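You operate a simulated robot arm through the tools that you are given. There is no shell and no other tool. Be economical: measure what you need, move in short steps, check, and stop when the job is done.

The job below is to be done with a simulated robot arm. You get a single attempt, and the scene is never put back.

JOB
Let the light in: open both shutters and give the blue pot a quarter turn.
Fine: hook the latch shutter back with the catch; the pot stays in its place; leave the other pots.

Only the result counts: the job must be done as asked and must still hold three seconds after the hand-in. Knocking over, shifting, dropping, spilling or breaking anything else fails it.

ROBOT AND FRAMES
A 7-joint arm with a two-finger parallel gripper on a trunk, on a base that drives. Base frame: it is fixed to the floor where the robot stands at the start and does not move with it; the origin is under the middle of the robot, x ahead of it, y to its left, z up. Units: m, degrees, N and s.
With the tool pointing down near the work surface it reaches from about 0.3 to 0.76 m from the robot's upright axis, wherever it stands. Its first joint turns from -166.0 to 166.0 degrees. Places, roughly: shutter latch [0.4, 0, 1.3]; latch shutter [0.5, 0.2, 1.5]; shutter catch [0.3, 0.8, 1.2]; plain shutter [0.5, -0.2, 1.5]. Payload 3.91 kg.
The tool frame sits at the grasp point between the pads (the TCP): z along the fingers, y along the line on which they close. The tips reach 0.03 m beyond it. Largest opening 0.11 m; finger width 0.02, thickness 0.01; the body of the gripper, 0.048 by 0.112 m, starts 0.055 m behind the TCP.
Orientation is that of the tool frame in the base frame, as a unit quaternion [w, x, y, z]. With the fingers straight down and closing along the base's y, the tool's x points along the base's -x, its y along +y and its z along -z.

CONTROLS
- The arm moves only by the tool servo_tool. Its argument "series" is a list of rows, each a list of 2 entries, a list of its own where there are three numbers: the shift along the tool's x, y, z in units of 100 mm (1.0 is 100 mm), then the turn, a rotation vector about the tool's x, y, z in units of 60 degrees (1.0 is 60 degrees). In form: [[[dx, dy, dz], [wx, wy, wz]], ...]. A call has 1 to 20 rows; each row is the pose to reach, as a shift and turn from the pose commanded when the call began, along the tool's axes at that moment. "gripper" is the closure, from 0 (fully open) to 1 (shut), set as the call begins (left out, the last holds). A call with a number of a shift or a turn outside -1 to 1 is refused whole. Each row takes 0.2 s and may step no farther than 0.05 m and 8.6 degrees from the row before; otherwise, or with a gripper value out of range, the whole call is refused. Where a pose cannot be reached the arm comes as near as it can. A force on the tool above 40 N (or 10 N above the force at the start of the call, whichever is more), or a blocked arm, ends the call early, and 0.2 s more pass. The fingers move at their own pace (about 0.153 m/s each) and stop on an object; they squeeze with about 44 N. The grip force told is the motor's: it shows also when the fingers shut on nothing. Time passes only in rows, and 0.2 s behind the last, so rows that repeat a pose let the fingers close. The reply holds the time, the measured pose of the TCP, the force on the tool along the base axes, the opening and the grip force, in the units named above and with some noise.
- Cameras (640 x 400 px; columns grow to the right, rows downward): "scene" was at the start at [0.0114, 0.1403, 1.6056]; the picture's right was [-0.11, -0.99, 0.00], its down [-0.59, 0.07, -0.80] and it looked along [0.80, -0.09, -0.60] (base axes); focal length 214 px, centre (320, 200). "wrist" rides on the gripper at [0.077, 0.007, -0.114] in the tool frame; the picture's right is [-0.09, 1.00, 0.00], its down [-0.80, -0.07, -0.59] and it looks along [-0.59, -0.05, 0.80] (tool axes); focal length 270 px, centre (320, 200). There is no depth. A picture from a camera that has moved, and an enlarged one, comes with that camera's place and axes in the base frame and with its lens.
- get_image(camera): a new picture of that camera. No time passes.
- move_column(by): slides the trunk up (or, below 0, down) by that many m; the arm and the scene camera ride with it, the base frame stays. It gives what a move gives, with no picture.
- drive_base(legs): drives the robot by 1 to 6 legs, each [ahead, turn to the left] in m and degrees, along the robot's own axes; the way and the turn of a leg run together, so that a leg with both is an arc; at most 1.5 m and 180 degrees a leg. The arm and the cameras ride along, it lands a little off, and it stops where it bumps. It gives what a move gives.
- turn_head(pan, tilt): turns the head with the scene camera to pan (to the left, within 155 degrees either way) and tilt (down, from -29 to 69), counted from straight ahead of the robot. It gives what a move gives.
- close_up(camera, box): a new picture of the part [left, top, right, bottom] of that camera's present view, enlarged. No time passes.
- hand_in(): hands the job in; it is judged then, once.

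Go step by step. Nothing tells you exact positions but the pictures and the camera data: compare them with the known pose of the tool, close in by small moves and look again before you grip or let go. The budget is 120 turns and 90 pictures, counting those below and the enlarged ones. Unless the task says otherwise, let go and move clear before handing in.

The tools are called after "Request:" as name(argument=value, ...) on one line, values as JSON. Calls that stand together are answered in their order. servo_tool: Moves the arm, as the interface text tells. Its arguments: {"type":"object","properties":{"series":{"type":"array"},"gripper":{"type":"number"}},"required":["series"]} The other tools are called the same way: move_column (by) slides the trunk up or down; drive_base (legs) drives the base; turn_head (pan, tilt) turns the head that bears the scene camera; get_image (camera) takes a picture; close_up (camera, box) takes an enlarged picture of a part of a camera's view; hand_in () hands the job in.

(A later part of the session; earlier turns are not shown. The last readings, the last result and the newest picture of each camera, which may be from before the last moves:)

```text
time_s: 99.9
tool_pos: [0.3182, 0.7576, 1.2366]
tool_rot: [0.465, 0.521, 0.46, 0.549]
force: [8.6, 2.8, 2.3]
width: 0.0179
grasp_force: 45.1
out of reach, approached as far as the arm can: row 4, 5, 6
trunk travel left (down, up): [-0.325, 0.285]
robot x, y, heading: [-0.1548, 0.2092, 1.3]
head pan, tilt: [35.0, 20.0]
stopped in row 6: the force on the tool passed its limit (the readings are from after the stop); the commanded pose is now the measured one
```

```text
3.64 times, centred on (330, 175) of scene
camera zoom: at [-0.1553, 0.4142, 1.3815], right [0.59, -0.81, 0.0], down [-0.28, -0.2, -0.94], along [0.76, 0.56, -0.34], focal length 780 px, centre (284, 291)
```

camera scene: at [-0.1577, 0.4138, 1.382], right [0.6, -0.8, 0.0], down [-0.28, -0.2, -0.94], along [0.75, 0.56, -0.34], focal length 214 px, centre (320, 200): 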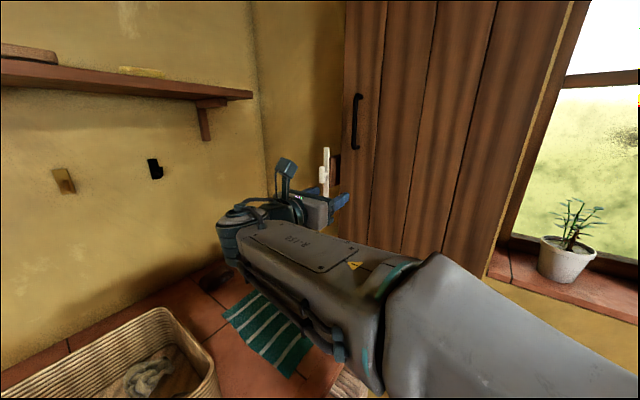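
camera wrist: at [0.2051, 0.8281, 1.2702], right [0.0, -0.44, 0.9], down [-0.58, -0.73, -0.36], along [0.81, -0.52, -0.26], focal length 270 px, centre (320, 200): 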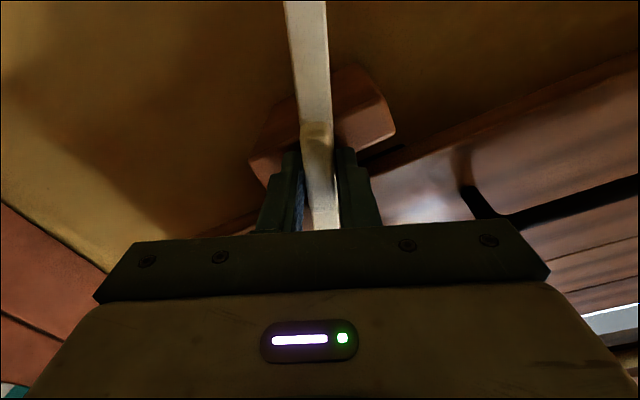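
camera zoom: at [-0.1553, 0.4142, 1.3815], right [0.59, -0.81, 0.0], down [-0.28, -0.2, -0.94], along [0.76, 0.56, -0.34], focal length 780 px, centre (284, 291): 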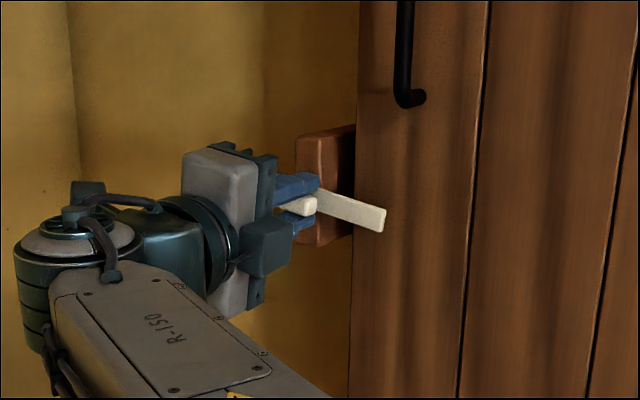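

The wrist roll hit its limit about 10 degrees short of level. I release, back off, roll the gripper 180 degrees the other way and regrip to finish it.

Request:
servo_tool(series=[[[0, 0, 0], [0, 0, 0]], [[0, 0, -0.1], [0, 0, 0]], [[0, 0, -0.4], [0, 0, 0]], [[0, 0, -0.7], [0, 0, 0]]], gripper=0.6)

Request:
servo_tool(series=[[[0, 0, 0], [0, 0, 0.14]], [[0, 0, 0], [0, 0, 0.28]], [[0, 0, 0], [0, 0, 0.42]], [[0, 0, 0], [0, 0, 0.56]], [[0, 0, 0], [0, 0, 0.7]], [[0, 0, 0], [0, 0, 0.84]], [[0, 0, 0], [0, 0, 0.98]]])

Request:
servo_tool(series=[[[0, 0, 0], [0, 0, 0.14]], [[0, 0, 0], [0, 0, 0.28]], [[0, 0, 0], [0, 0, 0.42]], [[0, 0, 0], [0, 0, 0.56]], [[0, 0, 0], [0, 0, 0.7]], [[0, 0, 0], [0, 0, 0.84]], [[0, 0, 0], [0, 0, 0.98]]])

Request:
servo_tool(series=[[[0, 0, 0], [0, 0, 0.14]], [[0, 0, 0], [0, 0, 0.28]], [[0, 0, 0], [0, 0, 0.42]], [[0, 0, 0], [0, 0, 0.56]], [[0, 0, 0], [0, 0, 0.7]], [[0, 0, 0], [0, 0, 0.84]], [[0, 0, 0], [0, 0, 0.98]]])

Request:
get_image(camera="wrist")

```text
time_s: 100.9
tool_pos: [0.245, 0.7568, 1.2372]
tool_rot: [0.465, 0.52, 0.46, 0.55]
force: [-0.4, -0.1, -0.5]
width: 0.0442
grasp_force: 0.0
trunk travel left (down, up): [-0.325, 0.285]
robot x, y, heading: [-0.1533, 0.2118, 1.5]
head pan, tilt: [35.0, 20.0]
```

```text
time_s: 102.5
tool_pos: [0.2447, 0.7552, 1.2363]
tool_rot: [0.133, 0.679, 0.144, 0.707]
force: [0.5, -0.6, -0.1]
width: 0.0441
grasp_force: 0.1
trunk travel left (down, up): [-0.325, 0.285]
robot x, y, heading: [-0.1533, 0.212, 1.5]
head pan, tilt: [35.0, 20.0]
```

```text
time_s: 104.1
tool_pos: [0.2452, 0.7567, 1.2356]
tool_rot: [-0.23, 0.663, -0.208, 0.682]
force: [0.7, 0.0, -0.7]
width: 0.0442
grasp_force: 0.1
trunk travel left (down, up): [-0.325, 0.285]
robot x, y, heading: [-0.1529, 0.2129, 1.5]
head pan, tilt: [35.0, 20.0]
```

```text
time_s: 105.7
tool_pos: [0.2453, 0.7569, 1.2376]
tool_rot: [0.536, -0.475, 0.506, -0.481]
force: [-0.5, -0.2, -0.3]
width: 0.0443
grasp_force: 0.0
trunk travel left (down, up): [-0.325, 0.285]
robot x, y, heading: [-0.1516, 0.2108, 1.5]
head pan, tilt: [35.0, 20.0]
```

```text
24 pictures are left
camera wrist: at [0.1336, 0.6774, 1.2192], right [0.03, 0.17, -0.98], down [-0.62, 0.78, 0.12], along [0.79, 0.6, 0.13], focal length 270 px, centre (320, 200)
```

wrist: 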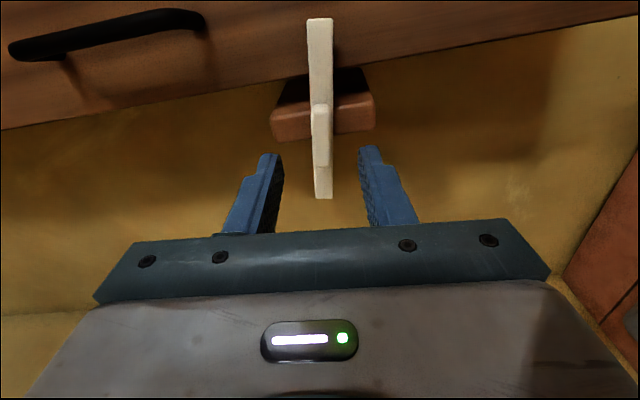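

The knob is aligned between the fingers again. I advance, regrip and turn the remaining few degrees.

Request:
servo_tool(series=[[[-0.06, 0, 0.3], [0, 0, 0]], [[-0.06, 0, 0.6], [0, 0, 0]], [[-0.06, 0, 0.72], [0, 0, 0]]])

Request:
servo_tool(series=[[[0, 0, 0], [0, 0, 0]], [[0, 0, 0], [0, 0, 0]], [[0, 0, 0], [0, 0, 0]], [[0, 0, 0], [0, 0, -0.05]], [[0, 0, 0], [0, 0, -0.1]]], gripper=1)

Request:
close_up(camera="scene", box=[260, 120, 400, 230])

```text
time_s: 106.5
tool_pos: [0.3198, 0.763, 1.239]
tool_rot: [0.534, -0.477, 0.506, -0.481]
force: [0.2, -0.3, 1.3]
width: 0.0438
grasp_force: 0.0
trunk travel left (down, up): [-0.325, 0.285]
robot x, y, heading: [-0.1547, 0.2108, 1.6]
head pan, tilt: [35.0, 20.0]
```

```text
time_s: 107.7
tool_pos: [0.3188, 0.764, 1.239]
tool_rot: [0.509, -0.501, 0.481, -0.507]
force: [3.5, -0.9, -0.4]
width: 0.0179
grasp_force: 44.7
trunk travel left (down, up): [-0.325, 0.285]
robot x, y, heading: [-0.1517, 0.2056, 1.6]
head pan, tilt: [35.0, 20.0]
```

```text
3.64 times, centred on (330, 175) of scene
camera zoom: at [-0.1562, 0.4137, 1.3821], right [0.59, -0.8, 0.0], down [-0.28, -0.2, -0.94], along [0.76, 0.56, -0.34], focal length 780 px, centre (284, 291)
```

zoom: 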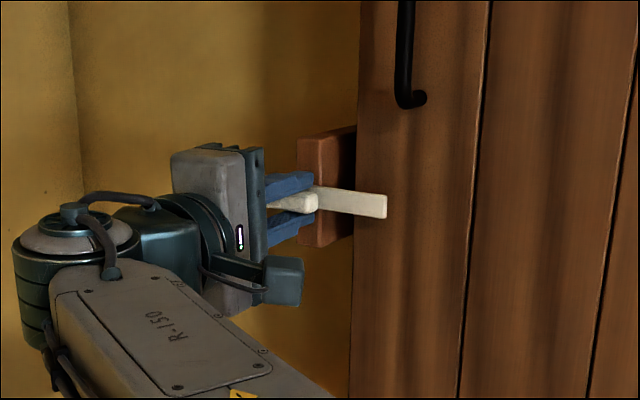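

The catch bar lies level across the shutter's edge. I release, back off and bring the arm back to the middle.

Request:
servo_tool(series=[[[0, 0, 0], [0, 0, 0]], [[0, 0, -0.1], [0, 0, 0]], [[0, 0, -0.4], [0, 0, 0]], [[0, 0, -0.8], [0, 0, 0]]], gripper=0.5)

Request:
servo_tool(series=[[[0.45, 0, 0], [0, 0, 0.12]], [[0.7, 0, 0], [0, 0, 0.25]], [[1, 0, 0], [0, 0, 0.37]]])

Request:
close_up(camera="scene", box=[260, 100, 440, 240])

```text
time_s: 108.7
tool_pos: [0.2412, 0.7607, 1.237]
tool_rot: [0.51, -0.502, 0.48, -0.508]
force: [0.8, 0.0, 0.7]
width: 0.055
grasp_force: 0.1
trunk travel left (down, up): [-0.325, 0.285]
robot x, y, heading: [-0.1553, 0.2075, 1.6]
head pan, tilt: [35.0, 20.0]
```

```text
time_s: 109.5
tool_pos: [0.2385, 0.6611, 1.2414]
tool_rot: [0.597, -0.401, 0.567, -0.401]
force: [-0.5, 0.2, -0.3]
width: 0.0548
grasp_force: 0.0
trunk travel left (down, up): [-0.325, 0.285]
robot x, y, heading: [-0.1568, 0.2083, 1.2]
head pan, tilt: [35.0, 20.0]
```

```text
2.86 times, centred on (350, 170) of scene
camera zoom: at [-0.1571, 0.414, 1.3821], right [0.59, -0.8, 0.0], down [-0.28, -0.2, -0.94], along [0.76, 0.56, -0.34], focal length 613 px, centre (234, 286)
```

zoom: 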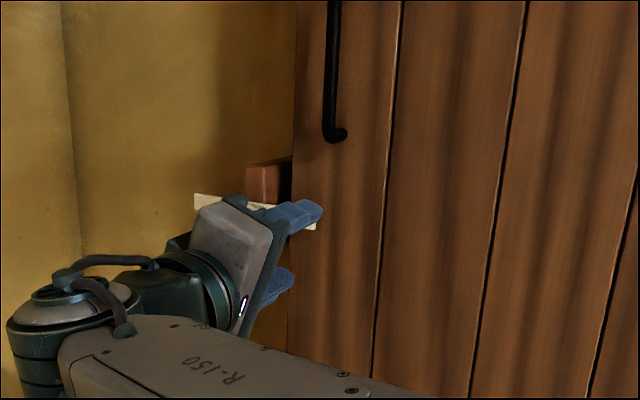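

The catch stays level over the shutter. I tuck the arm to the middle, rolling the gripper camera-up on the way.

Request:
servo_tool(series=[[[0.12, -0.05, 0], [0, 0, -0.133]], [[0.24, -0.1, 0], [0, 0, -0.266]], [[0.36, -0.14, 0], [0, 0, -0.4]], [[0.48, -0.18, 0], [0, 0, -0.533]], [[0.6, -0.23, 0], [0, 0, -0.666]], [[0.72, -0.28, 0], [0, 0, -0.8]], [[0.84, -0.32, 0], [0, 0, -0.93]]])

Request:
servo_tool(series=[[[0.11, 0.07, 0], [0, 0, -0.136]], [[0.22, 0.14, 0], [0, 0, -0.27]], [[0.33, 0.21, 0], [0, 0, -0.41]], [[0.44, 0.28, 0], [0, 0, -0.54]], [[0.55, 0.35, 0], [0, 0, -0.68]], [[0.66, 0.42, 0], [0, 0, -0.82]], [[0.76, 0.49, 0], [0, 0, -0.95]]])

```text
time_s: 111.1
tool_pos: [0.2396, 0.5731, 1.2389]
tool_rot: [-0.339, 0.62, -0.314, 0.635]
force: [-0.5, 0.4, 0.6]
width: 0.055
grasp_force: 0.0
trunk travel left (down, up): [-0.325, 0.285]
robot x, y, heading: [-0.154, 0.2088, 1.5]
head pan, tilt: [35.0, 20.0]
```

```text
time_s: 112.7
tool_pos: [0.2418, 0.4827, 1.2414]
tool_rot: [0.003, 0.694, 0.02, 0.719]
force: [0.0, 0.7, 0.2]
width: 0.0551
grasp_force: 0.1
trunk travel left (down, up): [-0.325, 0.285]
robot x, y, heading: [-0.1503, 0.2076, 1.4]
head pan, tilt: [35.0, 20.0]
```

Two more steps to the middle, then I drive back and to the right for the plain shutter.

Request:
servo_tool(series=[[[0, 0.45, 0.1], [0, 0, 0]], [[0, 0.9, 0.2], [0, 0, 0]], [[0, 1, 0.2], [0, 0, 0]]])

Request:
servo_tool(series=[[[0, 0.45, 0.1], [0, 0, 0]], [[0, 0.9, 0.2], [0, 0, 0]], [[0, 1, 0.2], [0, 0, 0]]])

Request:
drive_base(legs=[[-0.3, 42], [-0.3, -44]])

Request:
turn_head(pan=0, tilt=20)

Request:
get_image(camera="scene")

```text
time_s: 113.5
tool_pos: [0.2674, 0.3843, 1.2504]
tool_rot: [0.003, 0.694, 0.02, 0.72]
force: [-1.4, 0.6, -0.1]
width: 0.0551
grasp_force: 0.1
trunk travel left (down, up): [-0.325, 0.285]
robot x, y, heading: [-0.1562, 0.2119, 1.4]
head pan, tilt: [35.0, 20.0]
```

```text
time_s: 114.3
tool_pos: [0.3064, 0.2972, 1.2282]
tool_rot: [0.002, 0.715, 0.033, 0.699]
force: [0.6, 0.3, -0.5]
width: 0.0549
grasp_force: 0.0
trunk travel left (down, up): [-0.325, 0.285]
robot x, y, heading: [-0.1553, 0.2127, 1.4]
head pan, tilt: [35.0, 20.0]
```

```text
time_s: 118.7
tool_pos: [-0.2379, 0.0422, 1.2265]
tool_rot: [0.037, 0.716, -0.003, 0.697]
force: [-0.3, -0.5, 0.1]
width: 0.055
grasp_force: 0.1
trunk travel left (down, up): [-0.325, 0.285]
robot x, y, heading: [-0.7047, -0.0037, -3.3]
head pan, tilt: [35.0, 20.0]
```

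```text
time_s: 119.7
tool_pos: [-0.2371, 0.0414, 1.2252]
tool_rot: [0.038, 0.718, -0.001, 0.695]
force: [-0.3, -0.6, 0.5]
width: 0.0551
grasp_force: 0.1
trunk travel left (down, up): [-0.325, 0.285]
robot x, y, heading: [-0.7047, -0.0009, -3.0]
head pan, tilt: [0.0, 20.0]
```

```text
21 pictures are left
camera scene: at [-0.6787, 0.1468, 1.3821], right [-0.05, -1.0, 0.0], down [-0.34, 0.02, -0.94], along [0.94, -0.05, -0.34], focal length 214 px, centre (320, 200)
```

scene: 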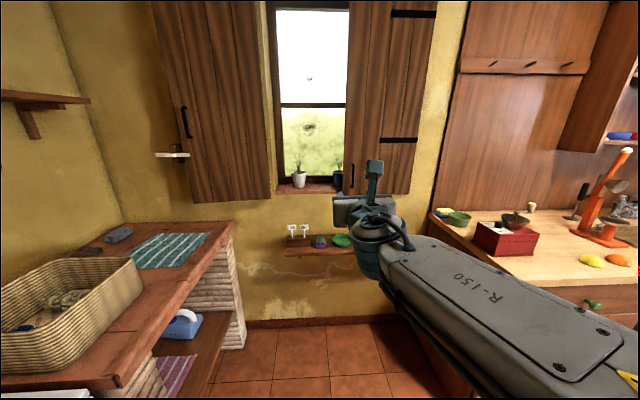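

The latch shutter is hooked back. I drive forward to face the plain shutter's handle, around (0.40, -0.085, 1.12).

Request:
drive_base(legs=[[0.3, 3]])

Request:
servo_tool(series=[[[-0.2, 0.3, 0.35], [0, 0, 0]], [[-0.4, 0.6, 0.7], [0, 0, 0]], [[-0.6, 0.9, 1], [0, 0, 0]]])

Request:
get_image(camera="wrist")

```text
time_s: 121.8
tool_pos: [0.0712, 0.0608, 1.2247]
tool_rot: [0.018, 0.718, 0.019, 0.696]
force: [0.1, 0.4, -0.2]
width: 0.055
grasp_force: 0.0
trunk travel left (down, up): [-0.325, 0.285]
robot x, y, heading: [-0.3959, -0.0108, 0.1]
head pan, tilt: [0.0, 20.0]
```

```text
refused: row 1 steps farther than a row can; nothing moved
```

```text
20 pictures are left
camera wrist: at [-0.0414, 0.0577, 1.3048], right [0.0, -1.0, -0.04], down [-0.62, 0.03, -0.79], along [0.79, 0.02, -0.62], focal length 270 px, centre (320, 200)
```

wrist: 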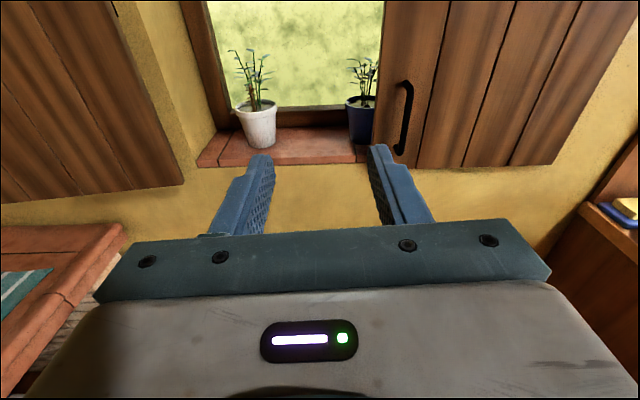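

The handle triangulates to about (0.42, -0.09, 1.11). I move toward it in stages.

Request:
servo_tool(series=[[[-0.15, 0.2, 0.25], [0, 0, 0]], [[-0.3, 0.4, 0.5], [0, 0, 0]], [[-0.45, 0.6, 0.75], [0, 0, 0]], [[-0.55, 0.75, 1], [0, 0, 0]]])

Request:
servo_tool(series=[[[-0.15, 0.2, 0.25], [0, 0, 0]], [[-0.3, 0.4, 0.5], [0, 0, 0]], [[-0.45, 0.6, 0.75], [0, 0, 0]], [[-0.55, 0.78, 0.95], [0, 0, 0]]])

Request:
get_image(camera="wrist")

```text
time_s: 122.8
tool_pos: [0.1696, -0.0171, 1.1692]
tool_rot: [0.017, 0.717, 0.018, 0.696]
force: [-0.1, 0.4, 0.1]
width: 0.0549
grasp_force: 0.0
trunk travel left (down, up): [-0.325, 0.285]
robot x, y, heading: [-0.3948, -0.0098, -0.1]
head pan, tilt: [0.0, 20.0]
```

```text
time_s: 123.8
tool_pos: [0.2596, -0.0964, 1.1151]
tool_rot: [0.019, 0.718, 0.018, 0.696]
force: [0.4, -0.3, 0.5]
width: 0.0549
grasp_force: 0.1
trunk travel left (down, up): [-0.325, 0.285]
robot x, y, heading: [-0.3959, -0.0093, 0.1]
head pan, tilt: [0.0, 20.0]
```

```text
19 pictures are left
camera wrist: at [0.1493, -0.0988, 1.1949], right [0.0, -1.0, -0.04], down [-0.62, 0.03, -0.78], along [0.79, 0.02, -0.62], focal length 270 px, centre (320, 200)
```

wrist: 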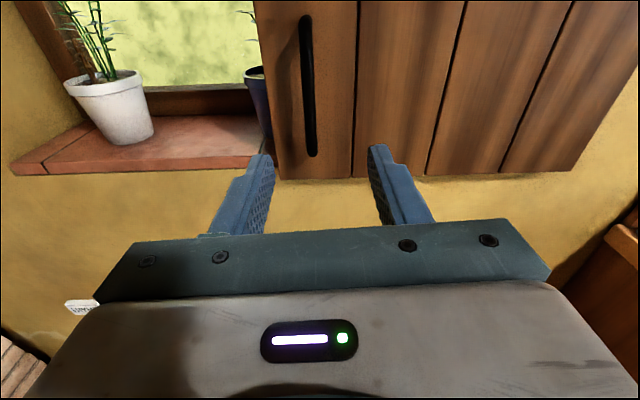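

The handle is at y=-0.085, spanning z 1.05 to 1.17. I advance with the fingers around it.

Request:
servo_tool(series=[[[0, -0.11, 0.3], [0, 0, 0]], [[0, -0.11, 0.6], [0, 0, 0]], [[0, -0.11, 0.9], [0, 0, 0]], [[0, -0.11, 1.0], [0, 0, 0]]])

Request:
servo_tool(series=[[[0, 0, 0.1], [0, 0, 0]], [[0, 0, 0.2], [0, 0, 0]]])

Request:
get_image(camera="wrist")

```text
time_s: 124.8
tool_pos: [0.3642, -0.0877, 1.1125]
tool_rot: [0.019, 0.718, 0.019, 0.696]
force: [0.3, -0.7, -0.7]
width: 0.0547
grasp_force: 0.2
trunk travel left (down, up): [-0.325, 0.285]
robot x, y, heading: [-0.3964, -0.0102, 0.1]
head pan, tilt: [0.0, 20.0]
```

```text
time_s: 125.4
tool_pos: [0.3824, -0.0869, 1.111]
tool_rot: [0.018, 0.718, 0.02, 0.696]
force: [-0.3, 0.7, 0.4]
width: 0.055
grasp_force: 0.1
trunk travel left (down, up): [-0.325, 0.285]
robot x, y, heading: [-0.3953, -0.0146, -0.1]
head pan, tilt: [0.0, 20.0]
```

```text
18 pictures are left
camera wrist: at [0.2719, -0.0898, 1.1922], right [0.0, -1.0, -0.04], down [-0.62, 0.03, -0.79], along [0.79, 0.02, -0.62], focal length 270 px, centre (320, 200)
```

wrist: 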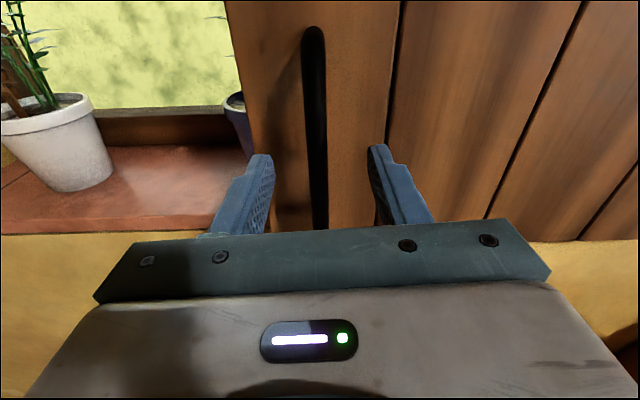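

The bar is centred between the fingers. I go in a bit deeper and close.

Request:
servo_tool(series=[[[0, 0, 0.08], [0, 0, 0]], [[0, 0, 0.15], [0, 0, 0]]])

Request:
servo_tool(series=[[[0, 0, 0], [0, 0, 0]], [[0, 0, 0], [0, 0, 0]], [[0, 0, 0], [0, 0, 0]]], gripper=1)

```text
time_s: 126.0
tool_pos: [0.3965, -0.0869, 1.1116]
tool_rot: [0.019, 0.718, 0.018, 0.696]
force: [-0.5, 0.4, 0.2]
width: 0.0551
grasp_force: 0.0
trunk travel left (down, up): [-0.325, 0.285]
robot x, y, heading: [-0.3924, -0.0106, 0.2]
head pan, tilt: [0.0, 20.0]
```

```text
time_s: 126.8
tool_pos: [0.398, -0.0862, 1.1117]
tool_rot: [0.018, 0.718, 0.02, 0.696]
force: [0.3, 4.0, 1.1]
width: 0.0123
grasp_force: 45.0
trunk travel left (down, up): [-0.325, 0.285]
robot x, y, heading: [-0.3934, -0.0106, 0.2]
head pan, tilt: [0.0, 20.0]
```

Firmly gripped on the 12 mm bar. I pull along the arc slowly.

Request:
servo_tool(series=[[[0, 0.005, -0.05], [0.014, 0, 0]], [[0, 0.015, -0.11], [0.032, 0, 0]], [[0, 0.025, -0.17], [0.05, 0, 0]], [[0, 0.042, -0.254], [0.075, 0, 0]], [[0, 0.061, -0.338], [0.1, 0, 0]], [[0, 0.08, -0.42], [0.125, 0, 0]], [[0, 0.1, -0.503], [0.15, 0, 0]], [[0, 0.125, -0.585], [0.175, 0, 0]], [[0, 0.152, -0.666], [0.2, 0, 0]], [[0, 0.18, -0.746], [0.225, 0, 0]], [[0, 0.211, -0.826], [0.25, 0, 0]]])

```text
time_s: 129.2
tool_pos: [0.3139, -0.1071, 1.1127]
tool_rot: [-0.077, 0.715, 0.11, 0.686]
force: [-3.0, 7.8, -20.5]
width: 0.0124
grasp_force: 45.2
trunk travel left (down, up): [-0.325, 0.285]
robot x, y, heading: [-0.3907, -0.0097, 0.2]
head pan, tilt: [0.0, 20.0]
```

That went smoothly, 15 degrees open. I repeat the arc step.

Request:
servo_tool(series=[[[-0.02, 0.012, -0.085], [0.025, 0, 0]], [[-0.02, 0.025, -0.17], [0.05, 0, 0]], [[-0.02, 0.042, -0.254], [0.075, 0, 0]], [[-0.02, 0.061, -0.338], [0.1, 0, 0]], [[-0.02, 0.08, -0.42], [0.125, 0, 0]], [[-0.02, 0.1, -0.503], [0.15, 0, 0]], [[-0.02, 0.125, -0.585], [0.175, 0, 0]], [[-0.02, 0.152, -0.666], [0.2, 0, 0]], [[-0.02, 0.18, -0.746], [0.225, 0, 0]], [[-0.02, 0.211, -0.826], [0.25, 0, 0]]])

Request:
servo_tool(series=[[[-0.02, 0.012, -0.085], [0.025, 0, 0]], [[-0.02, 0.025, -0.17], [0.05, 0, 0]], [[-0.02, 0.042, -0.254], [0.075, 0, 0]], [[-0.02, 0.061, -0.338], [0.1, 0, 0]], [[-0.02, 0.08, -0.42], [0.125, 0, 0]], [[-0.02, 0.1, -0.503], [0.15, 0, 0]], [[-0.02, 0.125, -0.585], [0.175, 0, 0]], [[-0.02, 0.152, -0.666], [0.2, 0, 0]], [[-0.02, 0.18, -0.746], [0.225, 0, 0]], [[-0.02, 0.211, -0.826], [0.25, 0, 0]]])

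Request:
get_image(camera="scene")

```text
time_s: 131.4
tool_pos: [0.242, -0.1481, 1.1137]
tool_rot: [-0.17, 0.7, 0.201, 0.664]
force: [-8.1, 9.6, -37.4]
width: 0.0121
grasp_force: 45.0
trunk travel left (down, up): [-0.325, 0.285]
robot x, y, heading: [-0.3977, -0.0115, 0.2]
head pan, tilt: [0.0, 20.0]
```

```text
time_s: 133.6
tool_pos: [0.1762, -0.209, 1.1172]
tool_rot: [-0.259, 0.671, 0.285, 0.633]
force: [-13.8, 11.4, -36.7]
width: 0.0119
grasp_force: 45.3
trunk travel left (down, up): [-0.325, 0.285]
robot x, y, heading: [-0.3937, -0.0113, -0.1]
head pan, tilt: [0.0, 20.0]
```

```text
17 pictures are left
camera scene: at [-0.376, 0.1403, 1.382], right [0.0, -1.0, 0.0], down [-0.34, 0.0, -0.94], along [0.94, 0.0, -0.34], focal length 214 px, centre (320, 200)
```

scene: 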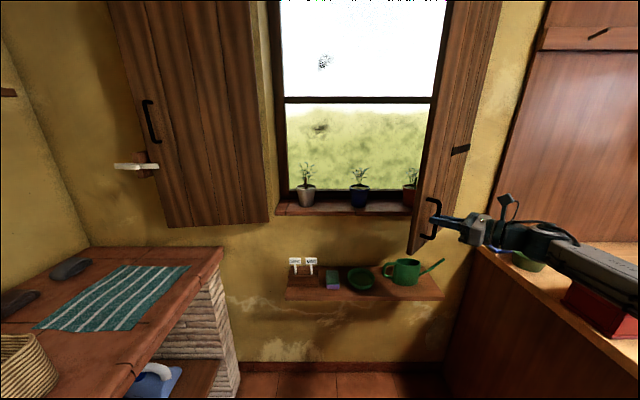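

About 45 degrees open; three pots show on the sill, the blue one in the middle. One more arc step, easing the vertical force.

Request:
servo_tool(series=[[[-0.06, 0.012, -0.06], [0.018, 0, 0]], [[-0.07, 0.025, -0.14], [0.041, 0, 0]], [[-0.07, 0.042, -0.22], [0.065, 0, 0]], [[-0.07, 0.061, -0.3], [0.09, 0, 0]], [[-0.08, 0.08, -0.38], [0.113, 0, 0]], [[-0.08, 0.1, -0.46], [0.137, 0, 0]], [[-0.08, 0.125, -0.54], [0.16, 0, 0]], [[-0.09, 0.145, -0.62], [0.187, 0, 0]], [[-0.09, 0.17, -0.7], [0.21, 0, 0]], [[-0.09, 0.2, -0.78], [0.235, 0, 0]]])

```text
time_s: 135.8
tool_pos: [0.1328, -0.2783, 1.1173]
tool_rot: [-0.337, 0.633, 0.361, 0.595]
force: [-32.0, 16.4, -10.7]
width: 0.012
grasp_force: 44.8
trunk travel left (down, up): [-0.325, 0.285]
robot x, y, heading: [-0.3952, -0.0126, -0.2]
head pan, tilt: [0.0, 20.0]
```

Open about 59 degrees. I release, back off and up, drive back, and swing the gripper round mirror-wise to push from behind.

Request:
servo_tool(series=[[[0, 0, 0], [0, 0, 0]], [[0, 0, -0.2], [0, 0, 0]], [[0.1, 0, -0.5], [0, 0, 0]], [[0.5, 0, -0.6], [0, 0, 0]], [[0.9, 0, -0.6], [0, 0, 0]]], gripper=0.5)

Request:
drive_base(legs=[[-0.2, 0]])

Request:
servo_tool(series=[[[0, -0.04, 0.12], [-0.125, 0, 0]], [[0, -0.08, 0.24], [-0.25, 0, 0]], [[0, -0.12, 0.36], [-0.375, 0, 0]], [[0, -0.16, 0.48], [-0.5, 0, 0]], [[0, -0.2, 0.6], [-0.625, 0, 0]], [[0, -0.24, 0.72], [-0.75, 0, 0]], [[0, -0.28, 0.84], [-0.875, 0, 0]], [[0, -0.32, 0.97], [-1, 0, 0]]], gripper=1)

Request:
get_image(camera="scene")

```text
time_s: 137.0
tool_pos: [0.1106, -0.3273, 1.209]
tool_rot: [-0.338, 0.633, 0.36, 0.596]
force: [-0.9, -0.2, -0.2]
width: 0.0551
grasp_force: 0.0
trunk travel left (down, up): [-0.325, 0.285]
robot x, y, heading: [-0.3951, -0.0093, 0.0]
head pan, tilt: [0.0, 20.0]
```

```text
time_s: 138.6
tool_pos: [-0.0893, -0.3281, 1.2095]
tool_rot: [-0.338, 0.633, 0.36, 0.596]
force: [0.0, -0.2, 0.3]
width: 0.0551
grasp_force: 0.0
trunk travel left (down, up): [-0.325, 0.285]
robot x, y, heading: [-0.5938, -0.017, -0.5]
head pan, tilt: [0.0, 20.0]
```

```text
time_s: 140.4
tool_pos: [-0.0661, -0.2286, 1.2016]
tool_rot: [0.024, 0.717, 0.013, 0.696]
force: [-0.2, -0.2, -0.3]
width: 0.0
grasp_force: 38.2
trunk travel left (down, up): [-0.325, 0.285]
robot x, y, heading: [-0.594, -0.0113, -0.3]
head pan, tilt: [0.0, 20.0]
```

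```text
16 pictures are left
camera scene: at [-0.5757, 0.1372, 1.3823], right [0.0, -1.0, 0.0], down [-0.34, 0.0, -0.94], along [0.94, 0.0, -0.34], focal length 214 px, centre (320, 200)
```

scene: 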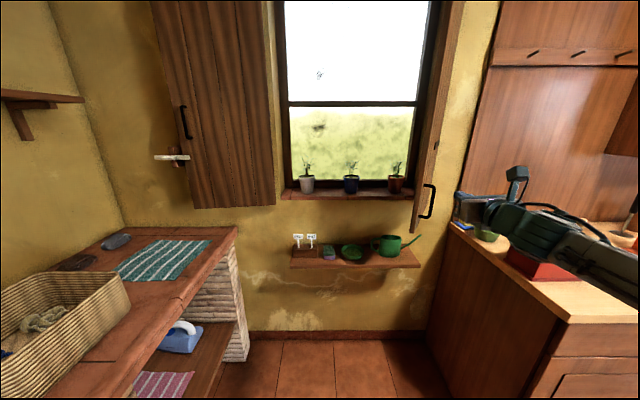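

The shutter holds. I move left of its edge and yaw 45 degrees right.

Request:
servo_tool(series=[[[0, -0.17, 0], [-0.125, 0, 0]], [[0, -0.34, 0], [-0.25, 0, 0]], [[0, -0.5, 0], [-0.375, 0, 0]], [[0, -0.67, 0], [-0.5, 0, 0]], [[0, -0.84, 0], [-0.625, 0, 0]], [[0, -1.0, 0], [-0.75, 0, 0]]])

Request:
servo_tool(series=[[[0, -0.3, -0.1], [0, 0, 0]], [[0, -0.65, -0.3], [0, 0, 0]]])

Request:
drive_base(legs=[[0.2, 0]])

Request:
get_image(camera="wrist")

```text
time_s: 141.8
tool_pos: [-0.0656, -0.1297, 1.1972]
tool_rot: [0.297, 0.653, -0.256, 0.648]
force: [0.6, -0.1, 0.5]
width: 0.0
grasp_force: 37.7
trunk travel left (down, up): [-0.325, 0.285]
robot x, y, heading: [-0.5912, -0.0132, -0.1]
head pan, tilt: [0.0, 20.0]
```

```text
time_s: 142.4
tool_pos: [-0.0375, -0.0612, 1.1953]
tool_rot: [0.296, 0.653, -0.254, 0.648]
force: [-0.2, -0.7, -0.2]
width: 0.0001
grasp_force: 37.5
trunk travel left (down, up): [-0.325, 0.285]
robot x, y, heading: [-0.5962, -0.009, -0.1]
head pan, tilt: [0.0, 20.0]
```

```text
time_s: 144.0
tool_pos: [0.1612, -0.0635, 1.1958]
tool_rot: [0.297, 0.653, -0.255, 0.648]
force: [0.1, 0.7, -0.3]
width: 0.0
grasp_force: 37.9
trunk travel left (down, up): [-0.325, 0.285]
robot x, y, heading: [-0.3941, -0.0117, 0.0]
head pan, tilt: [0.0, 20.0]
```

```text
15 pictures are left
camera wrist: at [0.0797, 0.0186, 1.2703], right [-0.72, -0.7, -0.03], down [-0.39, 0.43, -0.81], along [0.58, -0.57, -0.58], focal length 270 px, centre (320, 200)
```

wrist: 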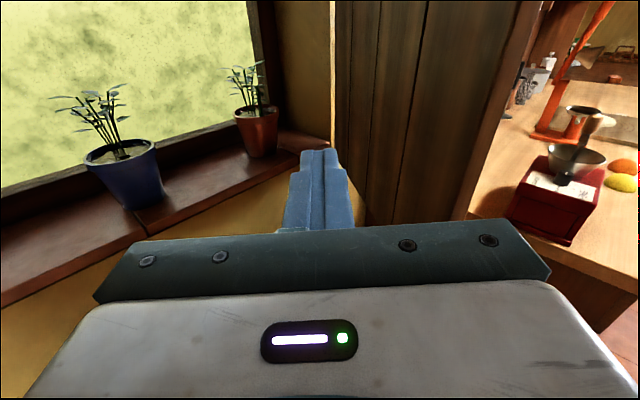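

The gripper is behind the plain shutter. I sweep right to push it on, mirroring the earlier moves.

Request:
servo_tool(series=[[[0, 0.16, 0.12], [0, 0, 0]], [[0, 0.32, 0.25], [0, 0, 0]], [[0, 0.44, 0.35], [0, 0, 0]], [[0, 0.55, 0.43], [0, 0, 0]], [[0, 0.65, 0.51], [0, 0, 0]], [[0, 0.75, 0.59], [0, 0, 0]], [[0, 0.85, 0.66], [0, 0, 0]], [[0, 0.95, 0.74], [0, 0, 0]]])

Request:
servo_tool(series=[[[0, 0.1, 0.08], [0, 0, 0]], [[0, 0.2, 0.16], [0, 0, 0]], [[0, 0.3, 0.24], [0, 0, 0]], [[0, 0.4, 0.32], [0, 0, 0]], [[0, 0.5, 0.4], [0, 0, 0]], [[0, 0.6, 0.47], [0, 0, 0]], [[0, 0.7, 0.55], [0, 0, 0]], [[0, 0.8, 0.63], [0, 0, 0]], [[0, 0.9, 0.7], [0, 0, 0]]])

Request:
servo_tool(series=[[[0, 0.1, 0.12], [0, 0, 0]], [[0, 0.17, 0.24], [0, 0, 0]], [[0, 0.24, 0.36], [0, 0, 0]], [[0, 0.3, 0.48], [0, 0, 0]], [[0, 0.36, 0.6], [0, 0, 0]], [[0, 0.42, 0.72], [0, 0, 0]], [[0, 0.46, 0.84], [0, 0, 0]], [[0, 0.5, 0.95], [0, 0, 0]]])

Request:
get_image(camera="scene")

```text
time_s: 145.8
tool_pos: [0.1437, -0.1817, 1.2022]
tool_rot: [0.297, 0.654, -0.254, 0.648]
force: [0.0, -0.2, 0.3]
width: 0.0
grasp_force: 37.6
trunk travel left (down, up): [-0.325, 0.285]
robot x, y, heading: [-0.3954, -0.0146, -0.3]
head pan, tilt: [0.0, 20.0]
```

```text
time_s: 147.8
tool_pos: [0.1263, -0.296, 1.2075]
tool_rot: [0.298, 0.653, -0.256, 0.648]
force: [-0.3, -0.7, 0.1]
width: 0.0003
grasp_force: 37.7
trunk travel left (down, up): [-0.325, 0.285]
robot x, y, heading: [-0.3942, -0.012, -0.1]
head pan, tilt: [0.0, 20.0]
```

```text
time_s: 149.6
tool_pos: [0.157, -0.3979, 1.2129]
tool_rot: [0.298, 0.653, -0.255, 0.648]
force: [-0.7, -0.3, 0.5]
width: 0.0001
grasp_force: 38.2
trunk travel left (down, up): [-0.325, 0.285]
robot x, y, heading: [-0.3965, -0.013, -0.3]
head pan, tilt: [0.0, 20.0]
```

```text
14 pictures are left
camera scene: at [-0.3772, 0.1374, 1.3822], right [0.0, -1.0, 0.0], down [-0.34, 0.0, -0.94], along [0.94, 0.0, -0.34], focal length 214 px, centre (320, 200)
```

scene: 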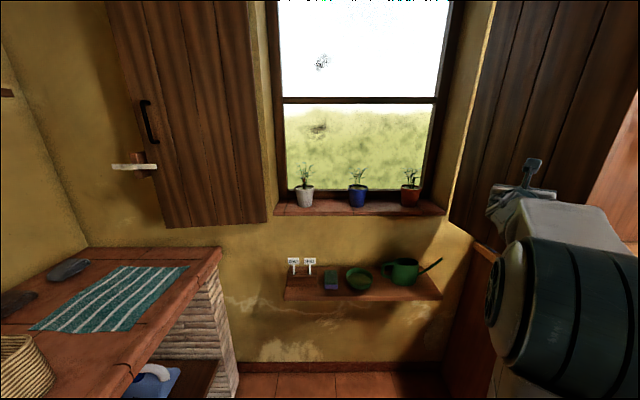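

Past 110 degrees. I keep pushing, watching force.

Request:
servo_tool(series=[[[0, 0, 0.12], [0, 0, 0]], [[0, 0, 0.24], [0, 0, 0]], [[0, 0, 0.36], [0, 0, 0]], [[0, 0, 0.48], [0, 0, 0]], [[0, 0, 0.6], [0, 0, 0]], [[0, 0, 0.72], [0, 0, 0]], [[0, 0, 0.84], [0, 0, 0]], [[0, 0, 0.95], [0, 0, 0]]])

Request:
get_image(camera="scene")

```text
time_s: 150.3
tool_pos: [0.1734, -0.4143, 1.2115]
tool_rot: [0.295, 0.654, -0.256, 0.648]
force: [-25.6, 22.4, -2.9]
width: 0.0
grasp_force: 37.3
trunk travel left (down, up): [-0.325, 0.285]
robot x, y, heading: [-0.3988, -0.0144, -0.1]
head pan, tilt: [0.0, 20.0]
stopped in row 3: the force on the tool passed its limit (the readings are from after the stop); the commanded pose is now the measured one
```

```text
13 pictures are left
camera scene: at [-0.3822, 0.141, 1.3818], right [0.0, -1.0, 0.0], down [-0.34, 0.0, -0.94], along [0.94, 0.0, -0.34], focal length 214 px, centre (320, 200)
```

scene: 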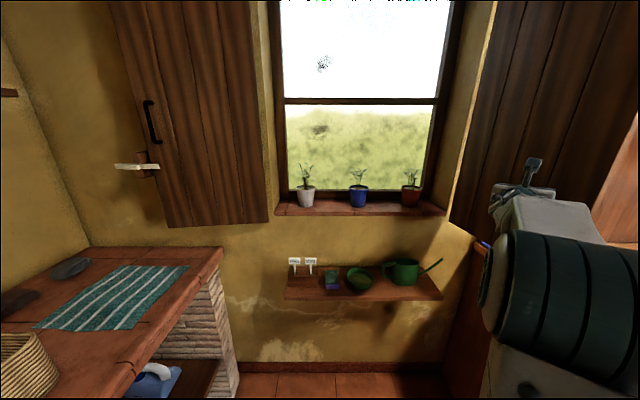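

It met a firm stop at about 115-120 degrees. I look at what it rests on.

Request:
turn_head(pan=-45, tilt=15)

Request:
get_image(camera="scene")

```text
time_s: 151.4
tool_pos: [0.1758, -0.4131, 1.2131]
tool_rot: [0.294, 0.655, -0.255, 0.648]
force: [-23.1, 24.2, 0.8]
width: 0.0
grasp_force: 37.7
trunk travel left (down, up): [-0.325, 0.285]
robot x, y, heading: [-0.3972, -0.0126, -0.2]
head pan, tilt: [-45.0, 15.0]
```

```text
12 pictures are left
camera scene: at [-0.4087, 0.0759, 1.39], right [-0.71, -0.71, 0.0], down [-0.18, 0.18, -0.97], along [0.68, -0.68, -0.25], focal length 214 px, centre (320, 200)
```

scene: 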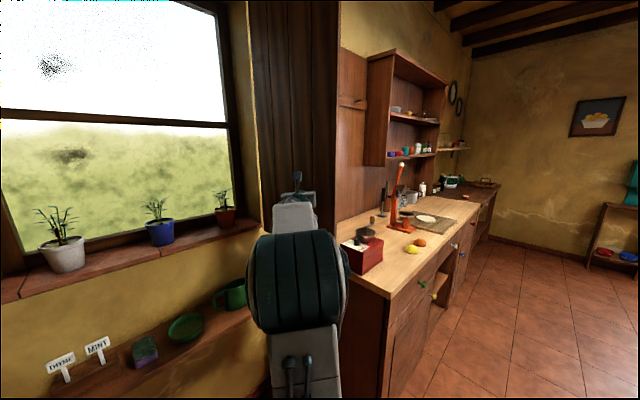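

The shutter rests against the side cabinet region, fully open as it can go. Next the blue pot, near (0.49, -0.02, 1.09): I leave the shutter moving left, and come to face the pot at a 45-degree yaw.

Request:
servo_tool(series=[[[0, -0.3, -0.3], [0, 0, 0]], [[0, -0.6, -0.6], [0, 0, 0]], [[0, -0.92, -0.92], [0, 0, 0]]])

Request:
servo_tool(series=[[[-0.1, -0.3, -0.3], [0, 0, 0]], [[-0.2, -0.6, -0.6], [0, 0, 0]], [[-0.3, -0.92, -0.92], [0, 0, 0]]])

Request:
servo_tool(series=[[[-0.1, -0.3, -0.3], [0, 0, 0]], [[-0.2, -0.6, -0.6], [0, 0, 0]], [[-0.3, -0.92, -0.92], [0, 0, 0]]], gripper=0)

Request:
drive_base(legs=[[0.15, 0]])

Request:
get_image(camera="wrist")

```text
time_s: 152.2
tool_pos: [0.1806, -0.288, 1.2008]
tool_rot: [0.295, 0.657, -0.255, 0.646]
force: [0.3, 0.2, -0.8]
width: 0.0
grasp_force: 37.3
trunk travel left (down, up): [-0.325, 0.285]
robot x, y, heading: [-0.3938, -0.0126, 0.0]
head pan, tilt: [-45.0, 15.0]
```

```text
time_s: 153.0
tool_pos: [0.1805, -0.156, 1.1646]
tool_rot: [0.295, 0.656, -0.255, 0.646]
force: [-0.1, -0.2, 0.2]
width: 0.0
grasp_force: 37.8
trunk travel left (down, up): [-0.325, 0.285]
robot x, y, heading: [-0.3985, -0.0138, -0.1]
head pan, tilt: [-45.0, 15.0]
```

```text
time_s: 153.8
tool_pos: [0.1836, -0.0303, 1.1307]
tool_rot: [0.295, 0.656, -0.256, 0.646]
force: [-0.2, 1.0, 0.3]
width: 0.1098
grasp_force: 0.0
trunk travel left (down, up): [-0.325, 0.285]
robot x, y, heading: [-0.4001, -0.0141, 0.1]
head pan, tilt: [-45.0, 15.0]
```

```text
time_s: 155.2
tool_pos: [0.3315, -0.0317, 1.1305]
tool_rot: [0.296, 0.656, -0.256, 0.646]
force: [-0.8, -0.1, -0.4]
width: 0.1099
grasp_force: 0.0
trunk travel left (down, up): [-0.325, 0.285]
robot x, y, heading: [-0.248, -0.0141, 0.0]
head pan, tilt: [-45.0, 15.0]
```

```text
11 pictures are left
camera wrist: at [0.2513, 0.0491, 1.2066], right [-0.72, -0.69, -0.03], down [-0.39, 0.44, -0.81], along [0.58, -0.57, -0.59], focal length 270 px, centre (320, 200)
```

wrist: 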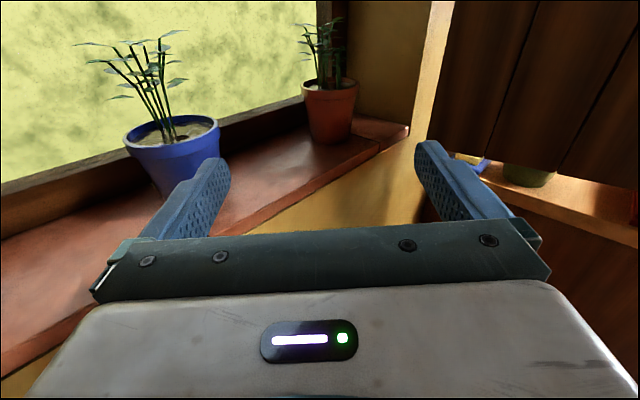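

The pot's rim is about 8 cm wide, its centre near (0.49, -0.015). I shift left so the gripper axis aims at it and look again.

Request:
servo_tool(series=[[[-0.1, -0.4, -0.15], [0, 0, 0]], [[-0.2, -0.8, -0.25], [0, 0, 0]], [[-0.3, -1, -0.28], [0, 0, 0]]])

Request:
servo_tool(series=[[[0, -0.22, 0], [0, 0, 0]], [[0, -0.22, 0], [0, 0, 0]]])

Request:
get_image(camera="wrist")

```text
time_s: 156.0
tool_pos: [0.3851, 0.0588, 1.096]
tool_rot: [0.295, 0.656, -0.257, 0.646]
force: [-0.7, 0.1, -0.4]
width: 0.1102
grasp_force: 0.1
trunk travel left (down, up): [-0.325, 0.285]
robot x, y, heading: [-0.2468, -0.0118, 0.1]
head pan, tilt: [-45.0, 15.0]
```

```text
time_s: 156.6
tool_pos: [0.4004, 0.0714, 1.0956]
tool_rot: [0.296, 0.656, -0.257, 0.646]
force: [0.7, 0.3, -0.5]
width: 0.11
grasp_force: 0.0
trunk travel left (down, up): [-0.325, 0.285]
robot x, y, heading: [-0.2522, -0.0136, -0.1]
head pan, tilt: [-45.0, 15.0]
```

```text
10 pictures are left
camera wrist: at [0.3189, 0.1527, 1.1712], right [-0.72, -0.69, -0.03], down [-0.39, 0.44, -0.81], along [0.58, -0.57, -0.59], focal length 270 px, centre (320, 200)
```

wrist: 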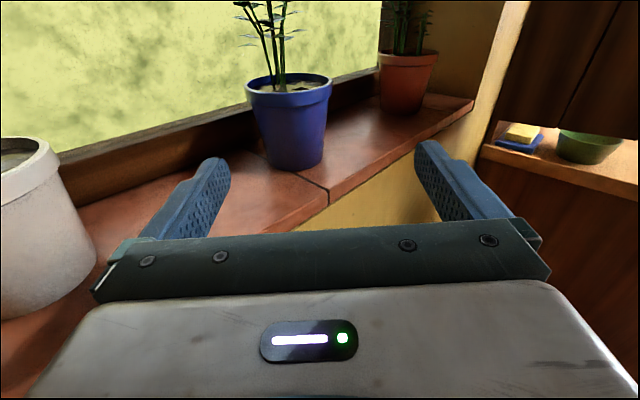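

Triangulated again: pot axis (0.545, -0.033), z 1.026 to 1.10, rim about 8.8 cm. I correct sideways and advance 10 cm, then check.

Request:
servo_tool(series=[[[-0.04, -0.32, 0], [0, 0, 0]], [[-0.08, -0.32, 0.35], [0, 0, 0]], [[-0.08, -0.32, 0.7], [0, 0, 0]], [[-0.08, -0.32, 1.0], [0, 0, 0]]])

Request:
get_image(camera="wrist")

```text
time_s: 157.6
tool_pos: [0.4906, 0.017, 1.0844]
tool_rot: [0.296, 0.656, -0.257, 0.646]
force: [0.7, 0.6, 0.1]
width: 0.1099
grasp_force: 0.0
trunk travel left (down, up): [-0.325, 0.285]
robot x, y, heading: [-0.2484, -0.01, -0.2]
head pan, tilt: [-45.0, 15.0]
```

```text
9 pictures are left
camera wrist: at [0.4089, 0.0991, 1.1608], right [-0.72, -0.7, -0.03], down [-0.39, 0.44, -0.81], along [0.58, -0.57, -0.59], focal length 270 px, centre (320, 200)
```

wrist: 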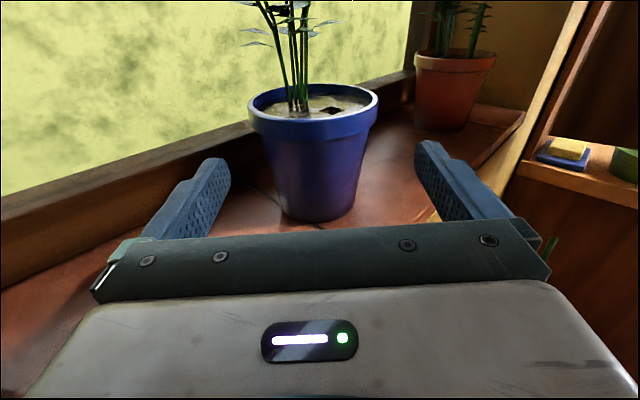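

Aligned to within a few mm. I advance the last 6.5 cm.

Request:
servo_tool(series=[[[0, -0.04, 0.2], [0, 0, 0]], [[0, -0.04, 0.4], [0, 0, 0]], [[0, -0.04, 0.55], [0, 0, 0]], [[0, -0.04, 0.65], [0, 0, 0]]])

Request:
get_image(camera="wrist")

```text
time_s: 158.6
tool_pos: [0.5374, -0.0241, 1.0838]
tool_rot: [0.294, 0.656, -0.256, 0.646]
force: [-0.2, -1.0, 0.0]
width: 0.1101
grasp_force: 0.0
trunk travel left (down, up): [-0.325, 0.285]
robot x, y, heading: [-0.2469, -0.0131, 0.1]
head pan, tilt: [-45.0, 15.0]
```

```text
8 pictures are left
camera wrist: at [0.4569, 0.0569, 1.1595], right [-0.72, -0.69, -0.03], down [-0.39, 0.44, -0.81], along [0.58, -0.57, -0.59], focal length 270 px, centre (320, 200)
```

wrist: 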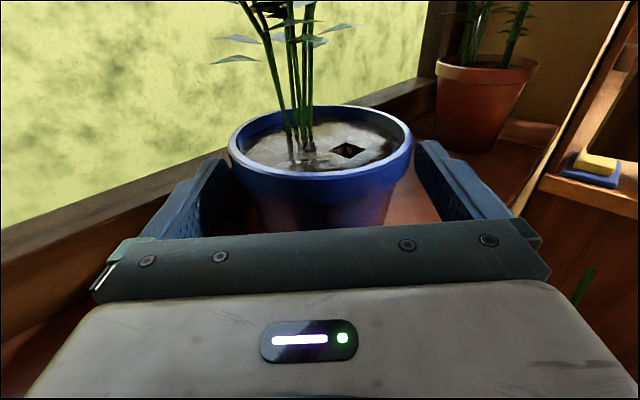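

The pot is centred between the fingers. I go 8 mm deeper and close gently on the rim.

Request:
servo_tool(series=[[[0, 0, 0.04], [0, 0, 0]], [[0, 0, 0.08], [0, 0, 0]]])

Request:
servo_tool(series=[[[0, 0, 0], [0, 0, 0]], [[0, 0, 0], [0, 0, 0]], [[0, 0, 0], [0, 0, 0]]], gripper=1)

Request:
get_image(camera="wrist")

```text
time_s: 159.2
tool_pos: [0.5443, -0.0291, 1.0848]
tool_rot: [0.295, 0.656, -0.256, 0.646]
force: [0.4, -0.2, -0.1]
width: 0.11
grasp_force: 0.1
trunk travel left (down, up): [-0.325, 0.285]
robot x, y, heading: [-0.2489, -0.0128, -0.1]
head pan, tilt: [-45.0, 15.0]
```

```text
time_s: 160.0
tool_pos: [0.5454, -0.0296, 1.0852]
tool_rot: [0.295, 0.655, -0.257, 0.646]
force: [1.7, -1.4, 3.0]
width: 0.0842
grasp_force: 44.4
trunk travel left (down, up): [-0.325, 0.285]
robot x, y, heading: [-0.2494, -0.0149, -0.2]
head pan, tilt: [-45.0, 15.0]
```

```text
7 pictures are left
camera wrist: at [0.4641, 0.0524, 1.1608], right [-0.72, -0.69, -0.03], down [-0.39, 0.44, -0.81], along [0.58, -0.57, -0.59], focal length 270 px, centre (320, 200)
```

wrist: 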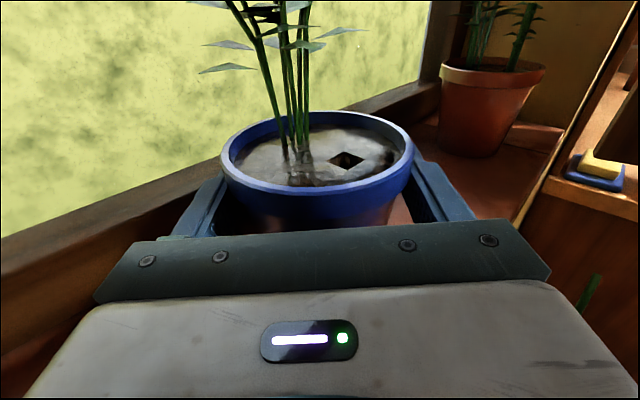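

Gripped at 84 mm. I rotate the pot about the vertical through the TCP by 60 degrees first.

Request:
servo_tool(series=[[[0, 0, 0], [0.1, 0.0055, 0.001]], [[0, 0, 0], [0.2, 0.011, 0.0015]], [[0, 0, 0], [0.3, 0.0165, 0.002]], [[0, 0, 0], [0.4, 0.022, 0.003]], [[0, 0, 0], [0.5, 0.0275, 0.004]], [[0, 0, 0], [0.6, 0.033, 0.004]], [[0, 0, 0], [0.7, 0.0385, 0.005]], [[0, 0, 0], [0.8, 0.044, 0.006]], [[0, 0, 0], [0.9, 0.0495, 0.0065]], [[0, 0, 0], [0.998, 0.055, 0.007]]])

```text
time_s: 161.9
tool_pos: [0.5522, -0.0312, 1.0663]
tool_rot: [0.071, 0.71, 0.019, 0.701]
force: [0.0, -2.1, 17.7]
width: 0.0794
grasp_force: 43.9
out of reach, approached as far as the arm can: row 7, 8
trunk travel left (down, up): [-0.325, 0.285]
robot x, y, heading: [-0.2469, -0.0087, -0.1]
head pan, tilt: [-45.0, 15.0]
stopped in row 9: the force on the tool passed its limit (the readings are from after the stop); the commanded pose is now the measured one
```

It turned about 41 degrees, then the arm neared its reach and the fingers slid down the pot. I look before doing anything else.

Request:
get_image(camera="wrist")

```text
6 pictures are left
camera wrist: at [0.4403, -0.0205, 1.144], right [-0.07, -1.0, 0.04], down [-0.6, 0.01, -0.8], along [0.8, -0.08, -0.6], focal length 270 px, centre (320, 200)
```

wrist: 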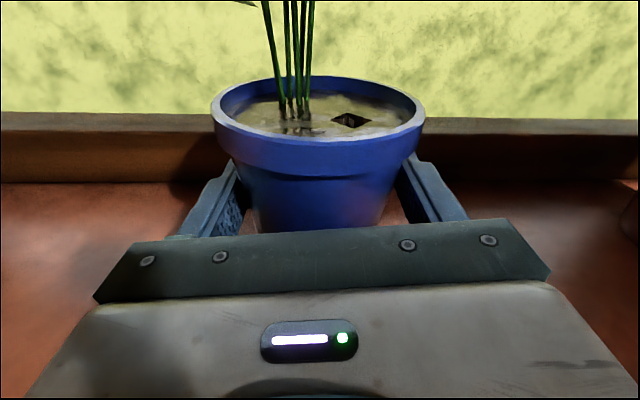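

The pot turned with the gripper by about 41 degrees and still stands well. I release, retreat straight back, move the base closer and will regrip for the rest.

Request:
servo_tool(series=[[[0, 0, 0], [0, 0, 0]], [[0, 0, 0], [0, 0, 0]], [[0, 0, -0.2], [0, 0, 0]], [[0, 0, -0.6], [0, 0, 0]], [[0, 0, -1], [0, 0, 0]]], gripper=0)

Request:
servo_tool(series=[[[0.08, 0, -0.3], [0, 0, 0]], [[0.18, 0, -0.6], [0, 0, 0]]])

Request:
drive_base(legs=[[0.1, 0]])

Request:
get_image(camera="wrist")

```text
time_s: 162.6
tool_pos: [0.5497, -0.0303, 1.067]
tool_rot: [0.068, 0.709, 0.018, 0.702]
force: [-1.5, 0.4, 4.1]
width: 0.1099
grasp_force: 0.0
trunk travel left (down, up): [-0.325, 0.285]
robot x, y, heading: [-0.2481, -0.0159, -0.2]
head pan, tilt: [-45.0, 15.0]
stopped in row 3: the force on the tool passed its limit (the readings are from after the stop); the commanded pose is now the measured one
```

```text
time_s: 163.2
tool_pos: [0.4907, -0.0258, 1.0815]
tool_rot: [0.068, 0.709, 0.02, 0.701]
force: [0.6, 0.1, 0.1]
width: 0.1098
grasp_force: 0.0
trunk travel left (down, up): [-0.325, 0.285]
robot x, y, heading: [-0.2475, -0.0102, -0.2]
head pan, tilt: [-45.0, 15.0]
```

```text
time_s: 164.3
tool_pos: [0.5892, -0.0255, 1.082]
tool_rot: [0.069, 0.709, 0.02, 0.701]
force: [-0.5, 0.3, 0.5]
width: 0.1101
grasp_force: 0.0
trunk travel left (down, up): [-0.325, 0.285]
robot x, y, heading: [-0.151, -0.0133, 0.0]
head pan, tilt: [-45.0, 15.0]
```

```text
5 pictures are left
camera wrist: at [0.4762, -0.0151, 1.1597], right [-0.07, -1.0, 0.04], down [-0.6, 0.01, -0.8], along [0.8, -0.08, -0.6], focal length 270 px, centre (320, 200)
```

wrist: 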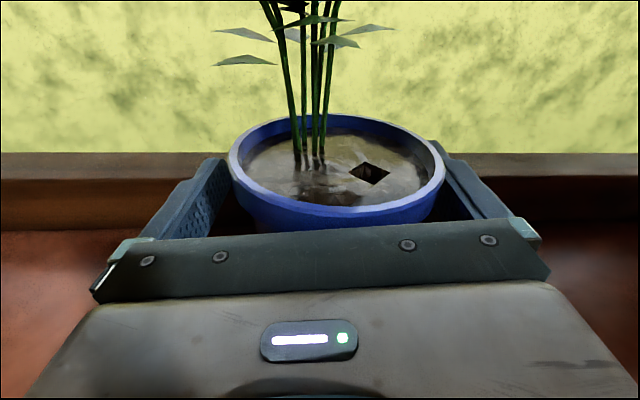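

The retreat had been cut short, so the drive nudged the pot about 2 cm back (centre now near x=0.568, was 0.547). I can bring it back: first I recentre and level the gripper around the pot, then close.

Request:
servo_tool(series=[[[0.03, 0.03, -0.08], [0, 0, 0.04]], [[0.05, 0.045, -0.15], [0, 0, 0.08]], [[0.06, 0.045, -0.2], [0, 0, 0.12]]])

Request:
get_image(camera="wrist")

```text
time_s: 165.2
tool_pos: [0.5693, -0.0286, 1.0888]
tool_rot: [0.023, 0.71, -0.025, 0.704]
force: [0.1, -0.2, -1.1]
width: 0.1101
grasp_force: 0.1
trunk travel left (down, up): [-0.325, 0.285]
robot x, y, heading: [-0.1542, -0.0128, -0.2]
head pan, tilt: [-45.0, 15.0]
```

```text
4 pictures are left
camera wrist: at [0.4557, -0.0276, 1.1658], right [-0.07, -0.99, -0.09], down [-0.59, 0.11, -0.8], along [0.8, 0.0, -0.6], focal length 270 px, centre (320, 200)
```

wrist: 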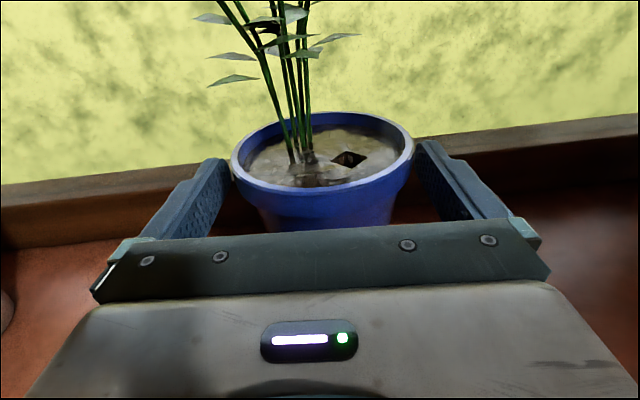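

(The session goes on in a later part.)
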